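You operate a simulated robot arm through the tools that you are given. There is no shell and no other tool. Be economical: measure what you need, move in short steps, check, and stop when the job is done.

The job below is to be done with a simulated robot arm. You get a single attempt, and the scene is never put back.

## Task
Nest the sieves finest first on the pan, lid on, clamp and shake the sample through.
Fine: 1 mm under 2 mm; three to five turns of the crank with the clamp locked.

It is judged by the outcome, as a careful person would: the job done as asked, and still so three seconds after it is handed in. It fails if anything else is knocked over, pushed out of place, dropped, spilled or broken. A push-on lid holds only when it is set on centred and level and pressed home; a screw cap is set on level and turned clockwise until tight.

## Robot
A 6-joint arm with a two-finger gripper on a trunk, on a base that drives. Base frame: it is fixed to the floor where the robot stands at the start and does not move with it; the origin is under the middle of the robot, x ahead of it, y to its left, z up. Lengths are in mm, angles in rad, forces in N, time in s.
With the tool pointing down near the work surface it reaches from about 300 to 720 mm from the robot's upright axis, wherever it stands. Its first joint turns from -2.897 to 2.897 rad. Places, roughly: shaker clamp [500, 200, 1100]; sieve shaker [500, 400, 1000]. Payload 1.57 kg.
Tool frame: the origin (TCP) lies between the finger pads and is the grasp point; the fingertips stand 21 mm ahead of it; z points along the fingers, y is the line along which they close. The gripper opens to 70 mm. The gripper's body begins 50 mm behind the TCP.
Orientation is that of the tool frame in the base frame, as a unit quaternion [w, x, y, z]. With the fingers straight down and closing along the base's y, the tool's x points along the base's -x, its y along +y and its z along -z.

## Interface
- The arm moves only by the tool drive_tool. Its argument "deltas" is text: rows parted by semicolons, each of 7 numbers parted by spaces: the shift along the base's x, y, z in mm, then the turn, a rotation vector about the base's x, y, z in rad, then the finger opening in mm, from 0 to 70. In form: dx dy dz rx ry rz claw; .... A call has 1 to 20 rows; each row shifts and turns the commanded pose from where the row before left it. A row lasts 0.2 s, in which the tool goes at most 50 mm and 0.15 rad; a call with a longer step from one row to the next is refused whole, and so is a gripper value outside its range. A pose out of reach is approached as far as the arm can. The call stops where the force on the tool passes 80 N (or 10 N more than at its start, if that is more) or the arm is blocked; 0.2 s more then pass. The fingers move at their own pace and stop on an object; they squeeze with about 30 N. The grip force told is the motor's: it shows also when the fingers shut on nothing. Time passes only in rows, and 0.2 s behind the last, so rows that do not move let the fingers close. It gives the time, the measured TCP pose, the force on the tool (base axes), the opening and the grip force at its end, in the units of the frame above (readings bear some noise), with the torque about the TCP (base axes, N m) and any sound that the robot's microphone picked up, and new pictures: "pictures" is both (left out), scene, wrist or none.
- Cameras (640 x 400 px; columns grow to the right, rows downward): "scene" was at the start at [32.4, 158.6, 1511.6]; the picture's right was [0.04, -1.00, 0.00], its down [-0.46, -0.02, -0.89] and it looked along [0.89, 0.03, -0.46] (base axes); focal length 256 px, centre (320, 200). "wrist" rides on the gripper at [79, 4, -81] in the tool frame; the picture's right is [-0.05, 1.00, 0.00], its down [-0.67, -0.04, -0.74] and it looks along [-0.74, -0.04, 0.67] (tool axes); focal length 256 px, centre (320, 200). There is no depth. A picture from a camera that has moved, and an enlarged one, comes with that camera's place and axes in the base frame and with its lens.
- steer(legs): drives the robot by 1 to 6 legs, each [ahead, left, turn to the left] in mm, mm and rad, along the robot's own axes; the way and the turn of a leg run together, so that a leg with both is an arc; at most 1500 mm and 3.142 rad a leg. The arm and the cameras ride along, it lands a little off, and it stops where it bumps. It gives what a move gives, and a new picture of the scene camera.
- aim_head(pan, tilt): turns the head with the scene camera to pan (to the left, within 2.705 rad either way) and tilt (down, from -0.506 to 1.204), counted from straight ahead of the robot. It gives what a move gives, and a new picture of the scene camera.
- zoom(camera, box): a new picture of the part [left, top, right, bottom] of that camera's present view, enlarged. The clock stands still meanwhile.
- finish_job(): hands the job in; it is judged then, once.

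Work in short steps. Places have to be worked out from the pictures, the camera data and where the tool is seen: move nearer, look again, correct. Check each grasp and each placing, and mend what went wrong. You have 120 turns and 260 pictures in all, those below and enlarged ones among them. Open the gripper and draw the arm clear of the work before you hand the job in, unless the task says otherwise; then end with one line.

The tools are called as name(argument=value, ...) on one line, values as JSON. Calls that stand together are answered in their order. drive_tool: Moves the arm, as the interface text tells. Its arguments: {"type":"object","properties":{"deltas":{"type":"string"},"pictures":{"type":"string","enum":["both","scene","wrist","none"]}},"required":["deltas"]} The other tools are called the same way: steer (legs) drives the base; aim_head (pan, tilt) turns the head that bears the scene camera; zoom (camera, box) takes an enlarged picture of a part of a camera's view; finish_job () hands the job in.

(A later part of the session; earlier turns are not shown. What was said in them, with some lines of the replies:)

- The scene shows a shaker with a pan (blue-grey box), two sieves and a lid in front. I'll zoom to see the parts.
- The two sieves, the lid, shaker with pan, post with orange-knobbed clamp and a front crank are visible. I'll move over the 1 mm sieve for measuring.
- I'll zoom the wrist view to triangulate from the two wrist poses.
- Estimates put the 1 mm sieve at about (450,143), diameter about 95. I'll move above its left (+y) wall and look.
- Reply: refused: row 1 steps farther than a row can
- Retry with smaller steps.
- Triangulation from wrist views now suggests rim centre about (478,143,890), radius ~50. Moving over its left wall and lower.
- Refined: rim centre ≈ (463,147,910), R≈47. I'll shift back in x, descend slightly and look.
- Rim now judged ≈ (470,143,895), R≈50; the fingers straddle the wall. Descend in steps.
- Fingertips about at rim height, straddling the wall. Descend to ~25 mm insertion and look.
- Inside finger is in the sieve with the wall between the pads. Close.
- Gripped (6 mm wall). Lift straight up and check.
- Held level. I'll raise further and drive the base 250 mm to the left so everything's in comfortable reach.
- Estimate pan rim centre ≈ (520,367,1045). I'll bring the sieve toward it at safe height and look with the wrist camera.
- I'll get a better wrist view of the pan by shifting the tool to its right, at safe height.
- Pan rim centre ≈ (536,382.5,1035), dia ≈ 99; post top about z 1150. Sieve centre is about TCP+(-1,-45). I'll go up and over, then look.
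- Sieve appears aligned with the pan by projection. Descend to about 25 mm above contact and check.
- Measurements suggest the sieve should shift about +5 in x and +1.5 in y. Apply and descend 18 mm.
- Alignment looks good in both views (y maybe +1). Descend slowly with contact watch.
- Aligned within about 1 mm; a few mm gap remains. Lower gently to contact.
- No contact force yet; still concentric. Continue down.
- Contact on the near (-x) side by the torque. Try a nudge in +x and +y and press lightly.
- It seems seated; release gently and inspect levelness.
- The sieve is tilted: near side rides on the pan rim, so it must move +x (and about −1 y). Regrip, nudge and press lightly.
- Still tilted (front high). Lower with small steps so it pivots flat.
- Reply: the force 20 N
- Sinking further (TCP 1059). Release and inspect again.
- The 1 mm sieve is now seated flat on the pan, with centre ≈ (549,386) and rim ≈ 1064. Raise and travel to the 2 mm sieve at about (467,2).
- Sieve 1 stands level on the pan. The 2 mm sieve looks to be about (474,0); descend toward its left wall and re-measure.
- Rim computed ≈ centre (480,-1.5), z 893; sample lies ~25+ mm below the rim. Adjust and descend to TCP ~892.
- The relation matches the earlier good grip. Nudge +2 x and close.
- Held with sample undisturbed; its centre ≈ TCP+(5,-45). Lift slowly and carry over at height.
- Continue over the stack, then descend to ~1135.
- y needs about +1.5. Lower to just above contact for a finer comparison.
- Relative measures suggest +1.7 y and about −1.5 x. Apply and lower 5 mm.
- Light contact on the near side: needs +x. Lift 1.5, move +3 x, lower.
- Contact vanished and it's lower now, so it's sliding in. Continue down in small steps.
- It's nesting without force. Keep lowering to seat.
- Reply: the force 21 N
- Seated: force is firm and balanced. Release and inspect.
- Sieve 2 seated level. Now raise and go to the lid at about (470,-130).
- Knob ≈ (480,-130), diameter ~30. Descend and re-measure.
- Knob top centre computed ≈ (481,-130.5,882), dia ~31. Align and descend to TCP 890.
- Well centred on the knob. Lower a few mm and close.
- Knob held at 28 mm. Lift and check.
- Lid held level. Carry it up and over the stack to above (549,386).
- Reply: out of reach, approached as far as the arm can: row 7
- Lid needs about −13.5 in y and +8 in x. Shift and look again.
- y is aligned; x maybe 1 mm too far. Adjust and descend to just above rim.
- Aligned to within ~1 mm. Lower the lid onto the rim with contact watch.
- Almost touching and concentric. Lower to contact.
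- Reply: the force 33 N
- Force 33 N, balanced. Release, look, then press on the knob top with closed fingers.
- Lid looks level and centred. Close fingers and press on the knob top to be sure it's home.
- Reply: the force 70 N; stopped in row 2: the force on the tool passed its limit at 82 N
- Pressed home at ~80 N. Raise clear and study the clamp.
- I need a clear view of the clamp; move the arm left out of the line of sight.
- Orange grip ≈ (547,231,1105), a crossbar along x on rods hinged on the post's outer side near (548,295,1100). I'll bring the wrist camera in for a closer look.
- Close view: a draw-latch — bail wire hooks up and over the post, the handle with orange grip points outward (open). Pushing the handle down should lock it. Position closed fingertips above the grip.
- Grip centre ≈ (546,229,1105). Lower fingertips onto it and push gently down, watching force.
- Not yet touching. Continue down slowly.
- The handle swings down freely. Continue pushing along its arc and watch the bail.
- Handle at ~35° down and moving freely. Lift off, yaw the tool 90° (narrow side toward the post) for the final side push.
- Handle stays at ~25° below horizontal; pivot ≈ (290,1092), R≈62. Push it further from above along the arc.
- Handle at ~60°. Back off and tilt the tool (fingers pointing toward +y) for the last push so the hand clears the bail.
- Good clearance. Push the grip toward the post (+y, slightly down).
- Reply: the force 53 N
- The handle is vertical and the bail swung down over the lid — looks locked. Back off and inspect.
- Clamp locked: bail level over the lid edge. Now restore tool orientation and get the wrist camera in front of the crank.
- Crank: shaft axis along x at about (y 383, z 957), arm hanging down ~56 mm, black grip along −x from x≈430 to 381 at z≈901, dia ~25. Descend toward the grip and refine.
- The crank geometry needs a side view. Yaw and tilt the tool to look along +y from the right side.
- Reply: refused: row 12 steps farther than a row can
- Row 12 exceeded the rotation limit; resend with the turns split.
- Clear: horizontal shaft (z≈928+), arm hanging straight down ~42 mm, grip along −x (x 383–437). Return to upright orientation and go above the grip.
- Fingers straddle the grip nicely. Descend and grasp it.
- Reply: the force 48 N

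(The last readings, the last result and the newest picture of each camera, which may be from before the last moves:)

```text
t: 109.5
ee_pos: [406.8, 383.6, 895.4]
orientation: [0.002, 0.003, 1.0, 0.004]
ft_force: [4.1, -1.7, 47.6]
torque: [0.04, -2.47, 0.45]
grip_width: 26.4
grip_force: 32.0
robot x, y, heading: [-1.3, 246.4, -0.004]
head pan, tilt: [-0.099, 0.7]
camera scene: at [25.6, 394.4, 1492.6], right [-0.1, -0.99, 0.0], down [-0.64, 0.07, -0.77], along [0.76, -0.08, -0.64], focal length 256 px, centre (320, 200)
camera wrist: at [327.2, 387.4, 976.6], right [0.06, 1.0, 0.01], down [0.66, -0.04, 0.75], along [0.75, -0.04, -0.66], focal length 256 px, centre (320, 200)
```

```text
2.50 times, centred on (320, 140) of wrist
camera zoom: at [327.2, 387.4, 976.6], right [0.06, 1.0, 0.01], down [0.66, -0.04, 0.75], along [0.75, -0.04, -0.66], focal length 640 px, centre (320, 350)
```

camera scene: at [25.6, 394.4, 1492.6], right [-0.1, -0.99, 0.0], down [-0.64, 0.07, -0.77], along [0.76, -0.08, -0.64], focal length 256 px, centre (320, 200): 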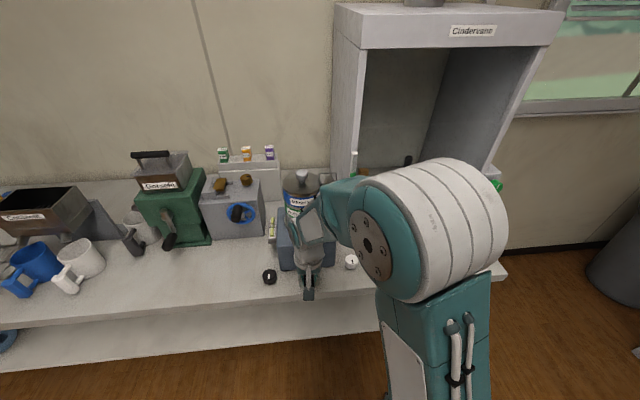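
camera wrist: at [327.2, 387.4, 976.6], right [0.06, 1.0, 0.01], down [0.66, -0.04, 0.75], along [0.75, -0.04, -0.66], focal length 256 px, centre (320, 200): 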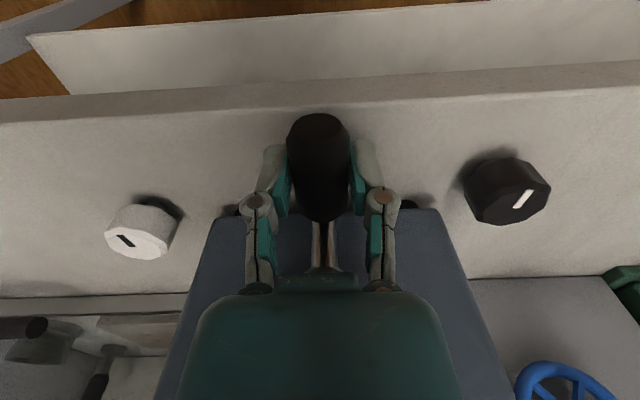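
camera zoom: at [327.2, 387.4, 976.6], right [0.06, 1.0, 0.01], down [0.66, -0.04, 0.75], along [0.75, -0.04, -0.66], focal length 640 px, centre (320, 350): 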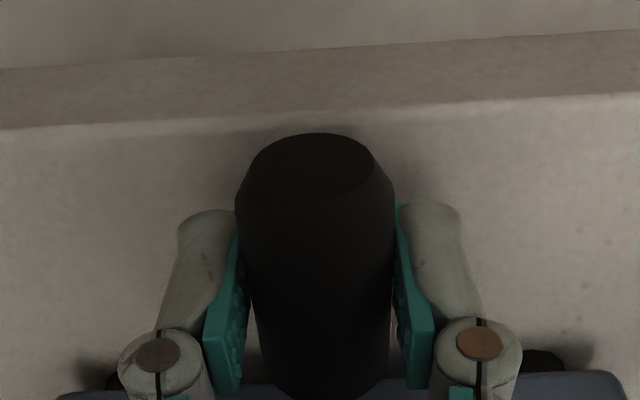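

The hand's rear block is pressing on the shaft (47 N at +52 mm in x). Release, back off, and lean the tool back so the block clears.

drive_tool(deltas="0 0 2 0 0 0 30;0 0 3 0 0 0 45;0 0 15 0 0 0 50;-10 0 25 0 0 0 50;-10 0 20 0 -0.14 0 50;0 0 0 0 -0.14 0 50;0 0 0 0 -0.14 0 50;0 0 0 0 -0.14 0 50;0 0 0 0 -0.14 0 50;0 0 0 0 0 0 50")

zoom(camera="scene", box=[220, 130, 400, 300])

```text
t: 111.7
ee_pos: [384.9, 384.4, 958.7]
orientation: [0.342, 0.002, 0.94, 0.004]
ft_force: [-0.1, 0.4, -0.2]
torque: [0.02, -0.01, 0.0]
grip_width: 49.9
grip_force: 0.0
robot x, y, heading: [-0.5, 252.6, -0.002]
head pan, tilt: [-0.099, 0.7]
camera scene: at [27.4, 395.7, 1492.3], right [-0.1, -0.99, 0.0], down [-0.64, 0.07, -0.76], along [0.76, -0.08, -0.64], focal length 256 px, centre (320, 200)
camera wrist: at [272.1, 389.3, 970.0], right [0.04, 1.0, 0.04], down [0.03, -0.04, 1.0], along [1.0, -0.04, -0.04], focal length 256 px, centre (320, 200)
```

scene: 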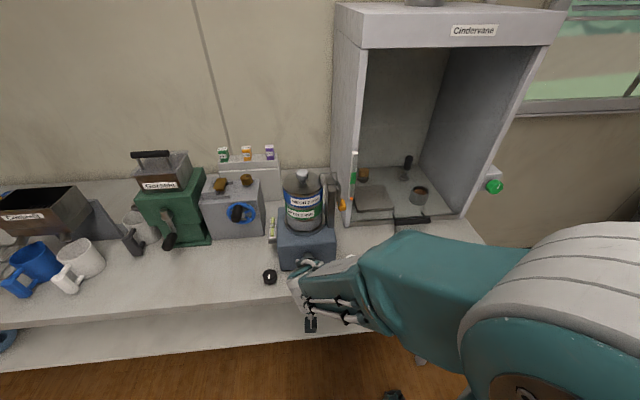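
wrist: 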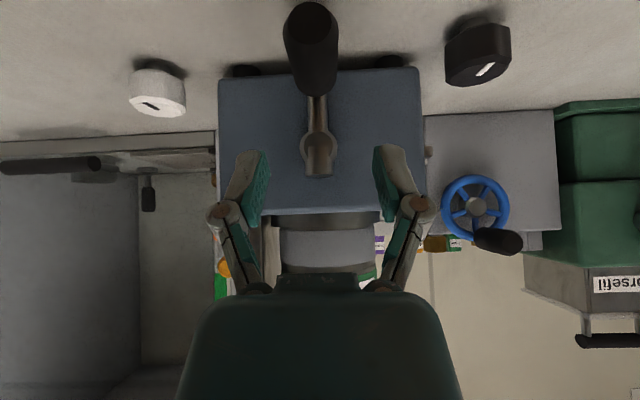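

```text
2.35 times, centred on (310, 215) of scene
camera zoom: at [27.4, 395.7, 1492.3], right [-0.1, -0.99, 0.0], down [-0.64, 0.07, -0.76], along [0.76, -0.08, -0.64], focal length 602 px, centre (344, 165)
```

zoom: 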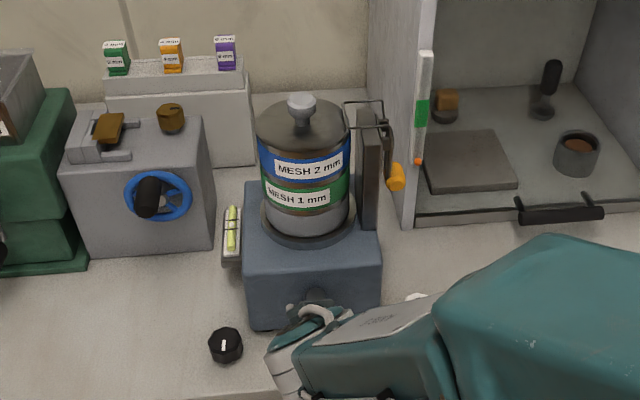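

Good frontal view: shaft ≈ z 927, grip ≈ z 887, y≈382, so radius ≈ 41. Lower the leaned tool onto the grip.

drive_tool(deltas="3 -1 -20 0 0 0 50;4 -1 -20 0 0 0 50;5 0 -18 0 0 0 50;5 0 -12 0 0 0 50;0 0 0 0 0 0 50;0 0 0 0 0 0 50")

```text
t: 113.1
ee_pos: [402.9, 382.6, 889.3]
orientation: [0.34, 0.001, 0.94, 0.004]
ft_force: [0.1, 0.1, 1.1]
torque: [0.02, 0.0, -0.01]
grip_width: 49.9
grip_force: 0.1
robot x, y, heading: [2.2, 252.0, -0.005]
head pan, tilt: [-0.099, 0.7]
camera scene: at [27.8, 396.0, 1492.2], right [-0.1, -0.99, 0.0], down [-0.64, 0.07, -0.76], along [0.76, -0.08, -0.64], focal length 256 px, centre (320, 200)
camera wrist: at [290.0, 386.9, 901.0], right [0.04, 1.0, 0.04], down [0.03, -0.04, 1.0], along [1.0, -0.04, -0.04], focal length 256 px, centre (320, 200)
```

scene: 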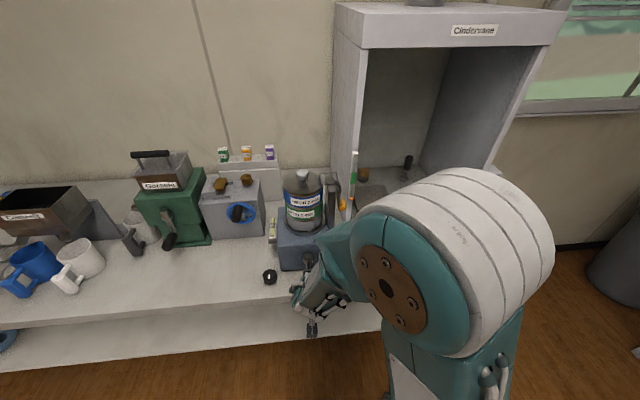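
wrist: 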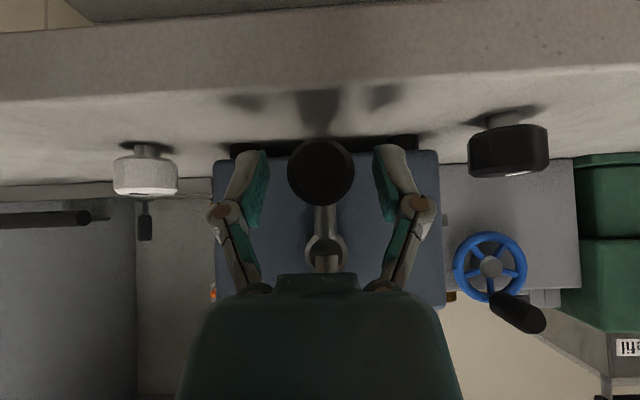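

Perfectly lined up: grip centre (383.6, 887), shaft (383.8, 927), R≈40. Close on the grip.

drive_tool(deltas="0 0.7 -1 0 0 0 35;0 0 0 0 0 0 20;0 0 0 0 0 0 10;0 0 0 0 0 0 10", pictures="none")

drive_tool(deltas="0 4 0.2 0 0 0 10;0 4 0.6 0 0 0 10;0 4 1.1 0 0 0 10;0 4 1.5 0 0 0 10;0 0 0 0 0 0 10")

```text
t: 114.1
ee_pos: [401.3, 383.2, 888.3]
orientation: [0.341, 0.001, 0.94, 0.004]
ft_force: [-2.3, -0.2, 1.0]
torque: [-0.01, -0.02, -0.05]
grip_width: 26.0
grip_force: 32.2
robot x, y, heading: [-2.0, 251.0, -0.004]
head pan, tilt: [-0.099, 0.7]
```

```text
t: 115.3
ee_pos: [401.4, 398.9, 891.2]
orientation: [0.341, 0.002, 0.94, 0.002]
ft_force: [1.2, -2.9, 4.4]
torque: [-0.04, -0.12, -0.09]
grip_width: 26.1
grip_force: 32.3
robot x, y, heading: [-0.7, 246.9, -0.008]
head pan, tilt: [-0.099, 0.7]
camera scene: at [27.5, 395.2, 1492.3], right [-0.1, -0.99, 0.0], down [-0.64, 0.07, -0.76], along [0.76, -0.08, -0.64], focal length 256 px, centre (320, 200)
camera wrist: at [289.6, 403.0, 903.1], right [0.04, 1.0, 0.04], down [0.03, -0.04, 1.0], along [1.0, -0.04, -0.03], focal length 256 px, centre (320, 200)
```

scene: 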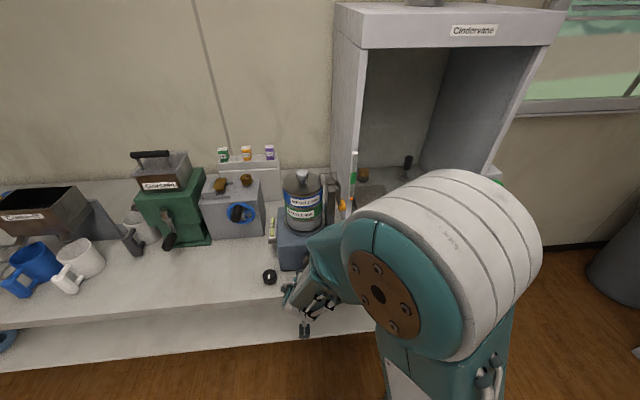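
wrist: 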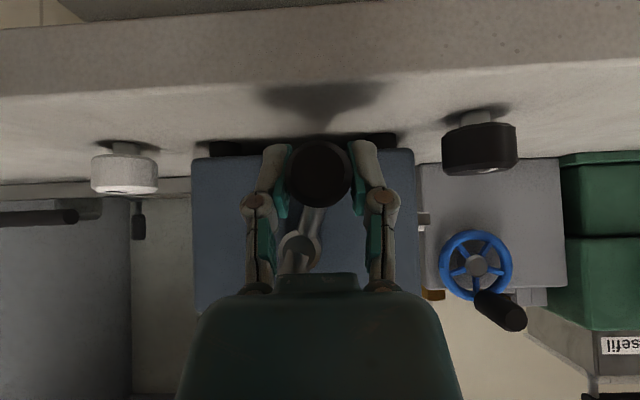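

The crank turns smoothly with low force. Continue a quarter turn along the R=40 circle and check.

drive_tool(deltas="0 10.55 6.74 0 0 0 10;0 7.95 9.67 0 0 0 10;0 4.56 11.65 0 0 0 10;0 0.75 12.49 0 0 0 10;0 -3.15 12.11 0 0 0 10")

```text
t: 116.5
ee_pos: [401.8, 422.0, 943.6]
orientation: [0.342, 0.0, 0.94, 0.004]
ft_force: [-7.3, 13.5, 3.7]
torque: [0.05, -0.25, 0.11]
grip_width: 26.1
grip_force: 32.5
robot x, y, heading: [1.0, 250.6, -0.007]
head pan, tilt: [-0.099, 0.7]
camera scene: at [26.8, 398.9, 1492.0], right [-0.1, -0.99, 0.0], down [-0.64, 0.07, -0.77], along [0.76, -0.08, -0.64], focal length 256 px, centre (320, 200)
camera wrist: at [289.6, 426.3, 956.1], right [0.04, 1.0, 0.04], down [0.03, -0.04, 1.0], along [1.0, -0.04, -0.03], focal length 256 px, centre (320, 200)
```

scene: 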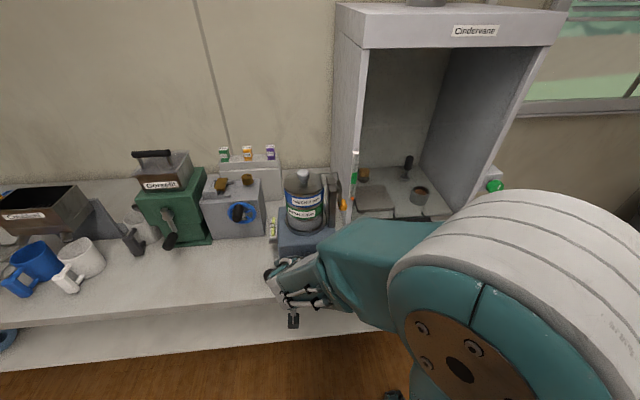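
wrist: 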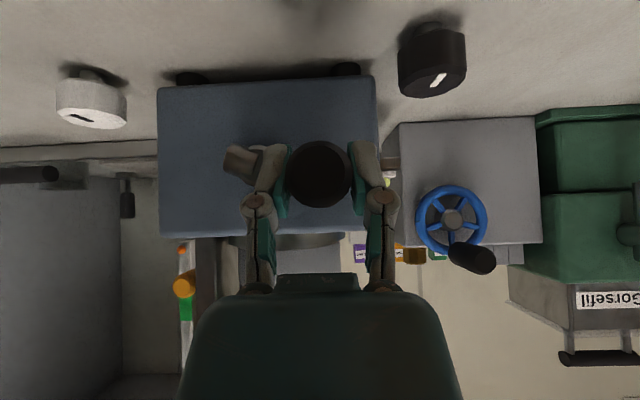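

Forces modest (~15 N), crank follows. Finish the first turn.

drive_tool(deltas="0 -6.74 10.55 0 0 0 10;0 -9.67 7.95 0 0 0 10;0 -11.65 4.56 0 0 0 10;0 -12.49 0.75 0 0 0 10;0 -12.11 -3.15 0 0 0 10;0 -10.55 -6.74 0 0 0 10;0 -7.95 -9.67 0 0 0 10;0 -4.56 -11.65 0 0 0 10", pictures="wrist")

drive_tool(deltas="0 -0.75 -12.49 0 0 0 10;0 3.15 -12.11 0 0 0 10;0 6.74 -10.55 0 0 0 10;0 9.67 -7.95 0 0 0 10;0 11.65 -4.56 0 0 0 10;0 12.49 -0.75 0 0 0 10;0 12.11 3.15 0 0 0 10", pictures="wrist")

```text
t: 118.3
ee_pos: [402.1, 341.6, 936.5]
orientation: [0.34, 0.002, 0.94, 0.003]
ft_force: [6.5, -11.0, 2.1]
torque: [-0.01, 0.25, 0.13]
grip_width: 26.0
grip_force: 31.9
robot x, y, heading: [0.3, 245.6, -0.004]
head pan, tilt: [-0.099, 0.7]
camera wrist: at [289.5, 346.2, 947.7], right [0.04, 1.0, 0.04], down [0.04, -0.04, 1.0], along [1.0, -0.04, -0.04], focal length 256 px, centre (320, 200)
```

wrist: 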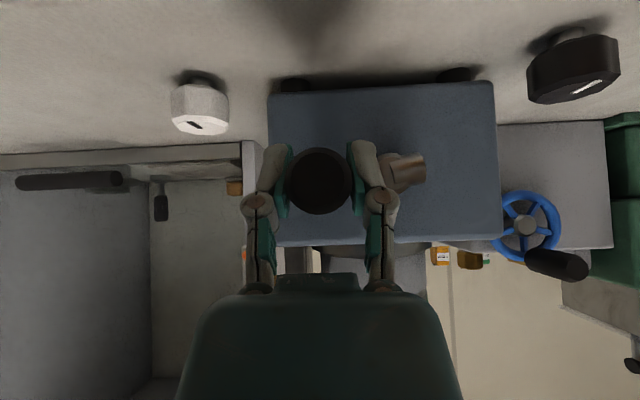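

```text
t: 119.9
ee_pos: [401.6, 400.0, 892.9]
orientation: [0.343, 0.0, 0.939, 0.004]
ft_force: [-5.2, 5.1, -8.4]
torque: [0.02, -0.6, 0.05]
grip_width: 25.1
grip_force: 32.1
robot x, y, heading: [-1.0, 247.6, -0.004]
head pan, tilt: [-0.099, 0.7]
camera wrist: at [289.5, 404.9, 903.5], right [0.04, 1.0, 0.04], down [0.03, -0.04, 1.0], along [1.0, -0.04, -0.03], focal length 256 px, centre (320, 200)
```

wrist: 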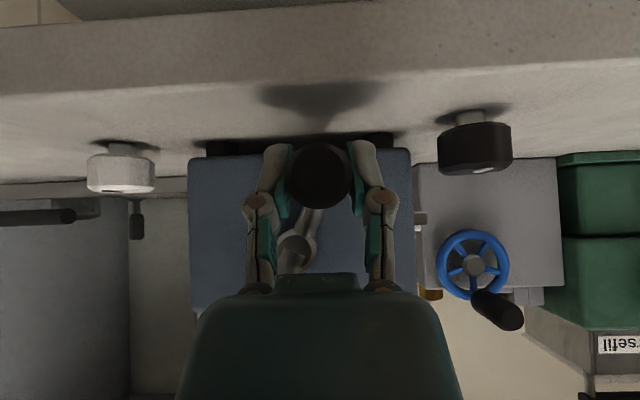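

One full turn done (1.07). Run the second turn in a single call.

drive_tool(deltas="0 10.55 6.74 0 0 0 10;0 7.95 9.67 0 0 0 10;0 4.56 11.65 0 0 0 10;0 0.75 12.49 0 0 0 10;0 -3.15 12.11 0 0 0 10;0 -6.74 10.55 0 0 0 10;0 -9.67 7.95 0 0 0 10;0 -11.65 4.56 0 0 0 10;0 -12.49 0.75 0 0 0 10;0 -12.11 -3.15 0 0 0 10;0 -10.55 -6.74 0 0 0 10;0 -7.95 -9.67 0 0 0 10;0 -4.56 -11.65 0 0 0 10;0 -0.75 -12.49 0 0 0 10;0 3.15 -12.11 0 0 0 10;0 6.74 -10.55 0 0 0 10;0 9.67 -7.95 0 0 0 10;0 11.65 -4.56 0 0 0 10;0 12.49 -0.75 0 0 0 10;0 12.11 3.15 0 0 0 10")

zoom(camera="scene", box=[260, 140, 380, 240])

```text
t: 124.1
ee_pos: [402.7, 401.8, 890.2]
orientation: [0.341, 0.0, 0.94, 0.004]
ft_force: [15.0, 17.1, -29.8]
torque: [0.0, -0.31, 0.08]
grip_width: 25.2
grip_force: 32.1
robot x, y, heading: [0.5, 251.3, -0.005]
head pan, tilt: [-0.099, 0.7]
camera scene: at [29.8, 401.2, 1491.6], right [-0.1, -0.99, 0.0], down [-0.64, 0.06, -0.76], along [0.76, -0.08, -0.65], focal length 256 px, centre (320, 200)
camera wrist: at [289.6, 405.8, 902.0], right [0.04, 1.0, 0.04], down [0.03, -0.04, 1.0], along [1.0, -0.04, -0.04], focal length 256 px, centre (320, 200)
```

scene: 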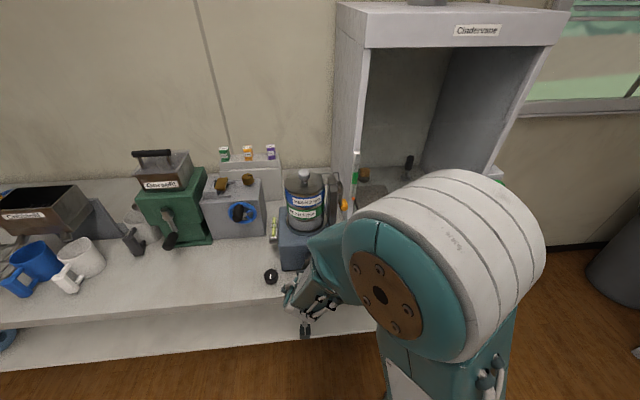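
wrist: 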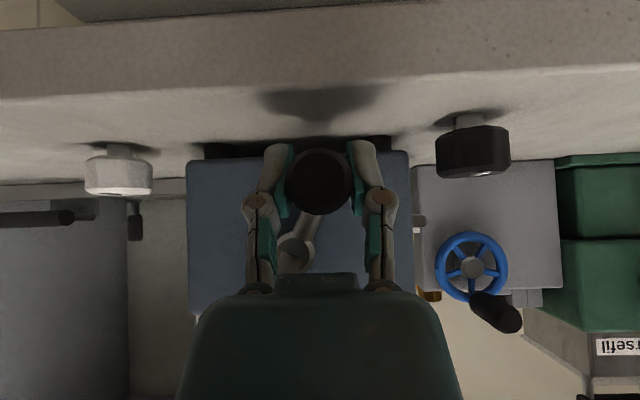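

```text
4.00 times, centred on (320, 190) of scene
camera zoom: at [29.8, 401.2, 1491.6], right [-0.1, -0.99, 0.0], down [-0.64, 0.06, -0.76], along [0.76, -0.08, -0.65], focal length 1023 px, centre (320, 240)
```

zoom: 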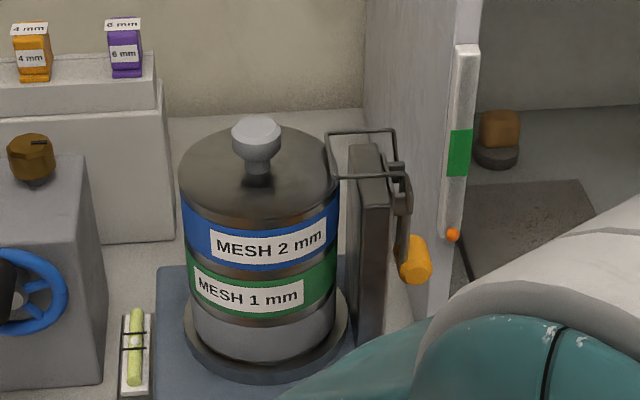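

Two turns done; force crept to ~37 N due to slip. Open and re-grip to reset, checking the position.

drive_tool(deltas="0 0 0 0 0 0 32;0 0 0 0 0 0 40;0 0 0 0 0 0 40", pictures="wrist")

```text
t: 124.9
ee_pos: [401.8, 399.2, 889.9]
orientation: [0.341, 0.001, 0.94, 0.003]
ft_force: [-0.6, 0.2, -0.1]
torque: [-0.01, 0.01, 0.04]
grip_width: 39.8
grip_force: 0.1
robot x, y, heading: [0.0, 250.3, -0.007]
head pan, tilt: [-0.099, 0.7]
camera wrist: at [289.6, 403.9, 902.0], right [0.04, 1.0, 0.04], down [0.03, -0.04, 1.0], along [1.0, -0.04, -0.03], focal length 256 px, centre (320, 200)
```

wrist: 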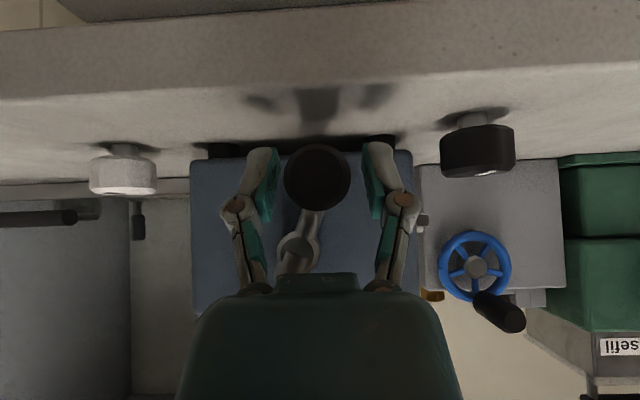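

Grip still there at the same angle. Re-close and do the third turn with R=41.4 (earlier forces pointed outward).

drive_tool(deltas="0 0 0 0 0 0 25;0 0 0 0 0 0 10;0 0 0 0 0 0 10", pictures="none")

drive_tool(deltas="0 10.92 6.98 0 0 0 10;0 8.23 10.01 0 0 0 10;0 4.72 12.06 0 0 0 10;0 0.78 12.93 0 0 0 10;0 -3.26 12.53 0 0 0 10;0 -6.98 10.92 0 0 0 10;0 -10.01 8.23 0 0 0 10;0 -12.06 4.72 0 0 0 10;0 -12.93 0.78 0 0 0 10;0 -12.53 -3.26 0 0 0 10;0 -10.92 -6.98 0 0 0 10;0 -8.23 -10.01 0 0 0 10;0 -4.72 -12.06 0 0 0 10;0 -0.78 -12.93 0 0 0 10;0 3.26 -12.53 0 0 0 10;0 6.98 -10.92 0 0 0 10;0 10.01 -8.23 0 0 0 10;0 12.06 -4.72 0 0 0 10;0 12.93 -0.78 0 0 0 10;0 12.53 3.26 0 0 0 10", pictures="wrist")

```text
t: 125.7
ee_pos: [400.9, 398.4, 890.5]
orientation: [0.342, 0.001, 0.94, 0.004]
ft_force: [-1.4, -2.0, 3.8]
torque: [0.03, 0.06, -0.14]
grip_width: 25.9
grip_force: 32.0
robot x, y, heading: [-0.5, 250.4, -0.009]
head pan, tilt: [-0.099, 0.7]
```

```text
t: 129.9
ee_pos: [401.8, 398.5, 890.1]
orientation: [0.341, 0.002, 0.94, 0.003]
ft_force: [2.6, -1.2, 1.6]
torque: [-0.01, -0.29, -0.13]
grip_width: 26.1
grip_force: 32.1
robot x, y, heading: [-0.9, 250.9, -0.003]
head pan, tilt: [-0.099, 0.7]
camera wrist: at [289.3, 403.1, 902.4], right [0.04, 1.0, 0.04], down [0.03, -0.04, 1.0], along [1.0, -0.04, -0.04], focal length 256 px, centre (320, 200)
```

wrist: 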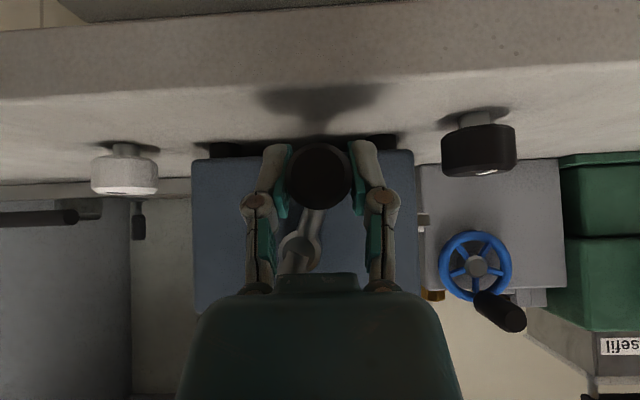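

Three full turns, near-zero residual force. One more turn for a total of about four.

drive_tool(deltas="0 10.92 6.98 0 0 0 10;0 8.23 10.01 0 0 0 10;0 4.72 12.06 0 0 0 10;0 0.78 12.93 0 0 0 10;0 -3.26 12.53 0 0 0 10;0 -6.98 10.92 0 0 0 10;0 -10.01 8.23 0 0 0 10;0 -12.06 4.72 0 0 0 10;0 -12.93 0.78 0 0 0 10;0 -12.53 -3.26 0 0 0 10;0 -10.92 -6.98 0 0 0 10;0 -8.23 -10.01 0 0 0 10;0 -4.72 -12.06 0 0 0 10;0 -0.78 -12.93 0 0 0 10;0 3.26 -12.53 0 0 0 10;0 6.98 -10.92 0 0 0 10;0 10.01 -8.23 0 0 0 10;0 12.06 -4.72 0 0 0 10;0 8 -1 0 0 0 10;0 0 0 0 0 0 10", pictures="wrist")

zoom(camera="scene", box=[260, 140, 380, 240])

```text
t: 134.1
ee_pos: [401.1, 382.3, 887.1]
orientation: [0.341, 0.002, 0.94, 0.003]
ft_force: [-0.6, -1.0, 0.0]
torque: [0.01, -0.03, -0.13]
grip_width: 26.1
grip_force: 31.6
robot x, y, heading: [1.6, 249.6, -0.004]
head pan, tilt: [-0.099, 0.7]
camera wrist: at [289.4, 386.6, 899.0], right [0.04, 1.0, 0.04], down [0.03, -0.04, 1.0], along [1.0, -0.04, -0.03], focal length 256 px, centre (320, 200)
```

wrist: 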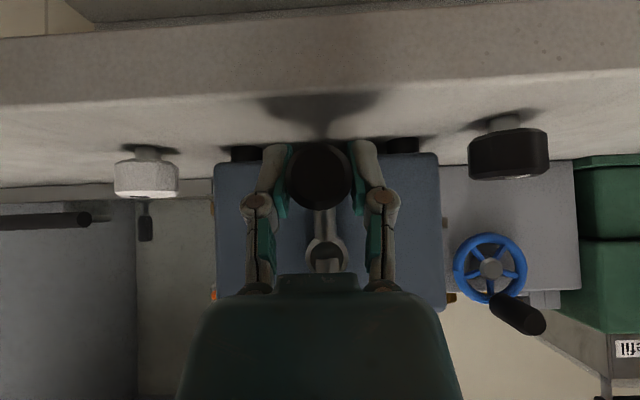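

```text
4.00 times, centred on (320, 190) of scene
camera zoom: at [27.7, 395.7, 1492.3], right [-0.1, -0.99, 0.0], down [-0.64, 0.07, -0.76], along [0.76, -0.08, -0.64], focal length 1023 px, centre (320, 240)
```

zoom: 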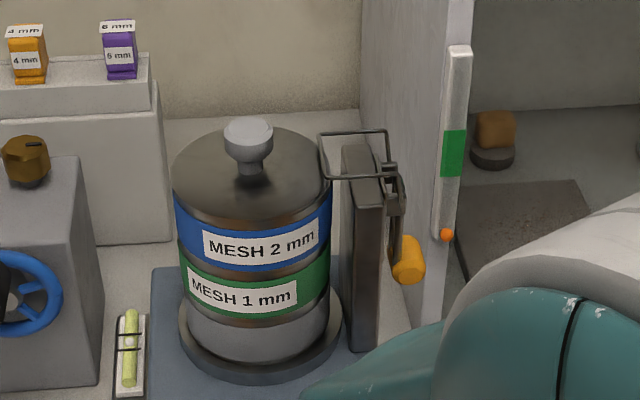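

Crank at rest at bottom after 4 turns, stack and clamp intact. Release, and withdraw up and back.

drive_tool(deltas="0 0 0 0 0 0 30;0 0 0 0 0 0 50;0 0 0 0 0 0 55;-15 0 10 0 0 0 55;-10 0 25 0 0 0 55;-10 0 40 0 0 0 55;0 0 45 0 0.14 0 55;0 0 45 0 0.14 0 55;0 0 45 0 0.14 0 55;0 0 45 0 0.14 0 55;-20 -20 40 0 0.14 0 55;0 -40 0 0 0 0 55;0 -45 0 0 0 0 55;0 -45 0 0 0 0 55;0 0 0 0 0 0 55")

zoom(camera="scene", box=[220, 130, 400, 300])

```text
t: 137.3
ee_pos: [351.4, 233.0, 1184.3]
orientation: [-0.001, 0.003, 1.0, 0.003]
ft_force: [0.2, 0.0, 0.0]
torque: [-0.01, -0.02, 0.02]
grip_width: 55.2
grip_force: 0.0
out of reach, approached as far as the arm can: row 5
robot x, y, heading: [0.0, 247.1, -0.008]
head pan, tilt: [-0.099, 0.7]
camera scene: at [27.4, 395.1, 1492.3], right [-0.1, -0.99, 0.0], down [-0.64, 0.07, -0.76], along [0.76, -0.08, -0.64], focal length 256 px, centre (320, 200)
camera wrist: at [272.3, 236.3, 1266.2], right [0.06, 1.0, 0.0], down [0.67, -0.04, 0.74], along [0.74, -0.04, -0.67], focal length 256 px, centre (320, 200)
```

scene: 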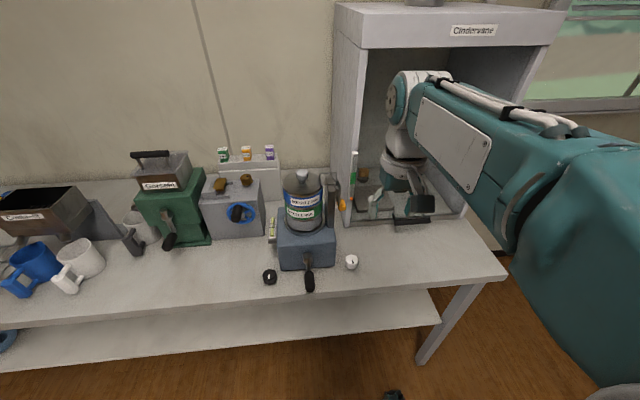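
wrist: 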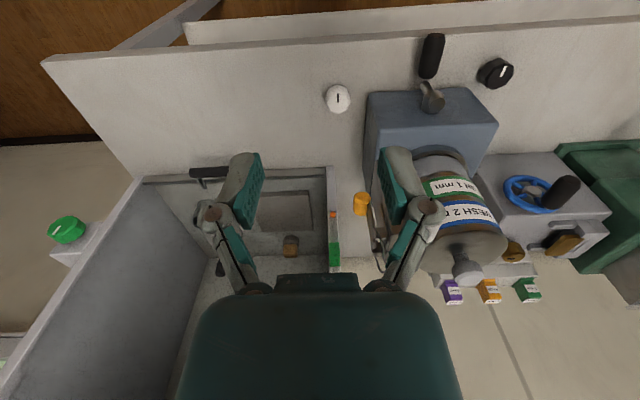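

```text
2.35 times, centred on (310, 215) of scene
camera zoom: at [27.4, 395.1, 1492.3], right [-0.1, -0.99, 0.0], down [-0.64, 0.07, -0.76], along [0.76, -0.08, -0.64], focal length 602 px, centre (344, 165)
```

zoom: 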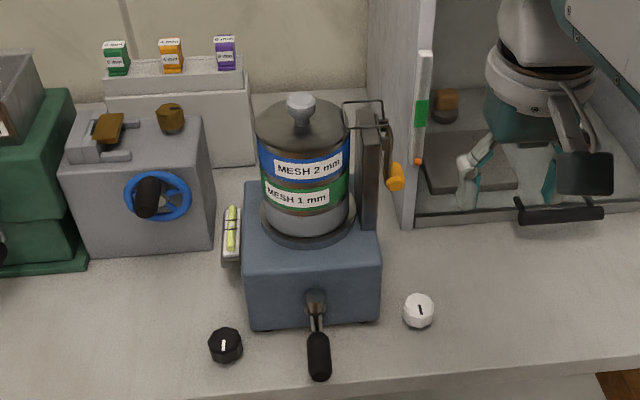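

Everything stands in order: 1 mm sieve under the 2 mm sieve on the pan, lid on, clamp locked, crank at rest, arm clear. Handing in.

finish_job()

```text
The job is handed in.
```

The stack is nested with the 1 mm sieve under the 2 mm on the pan, the lid is pressed home and the clamp handle is down at its stop. The crank was turned four times, and the job is handed in with the gripper open and the arm clear.
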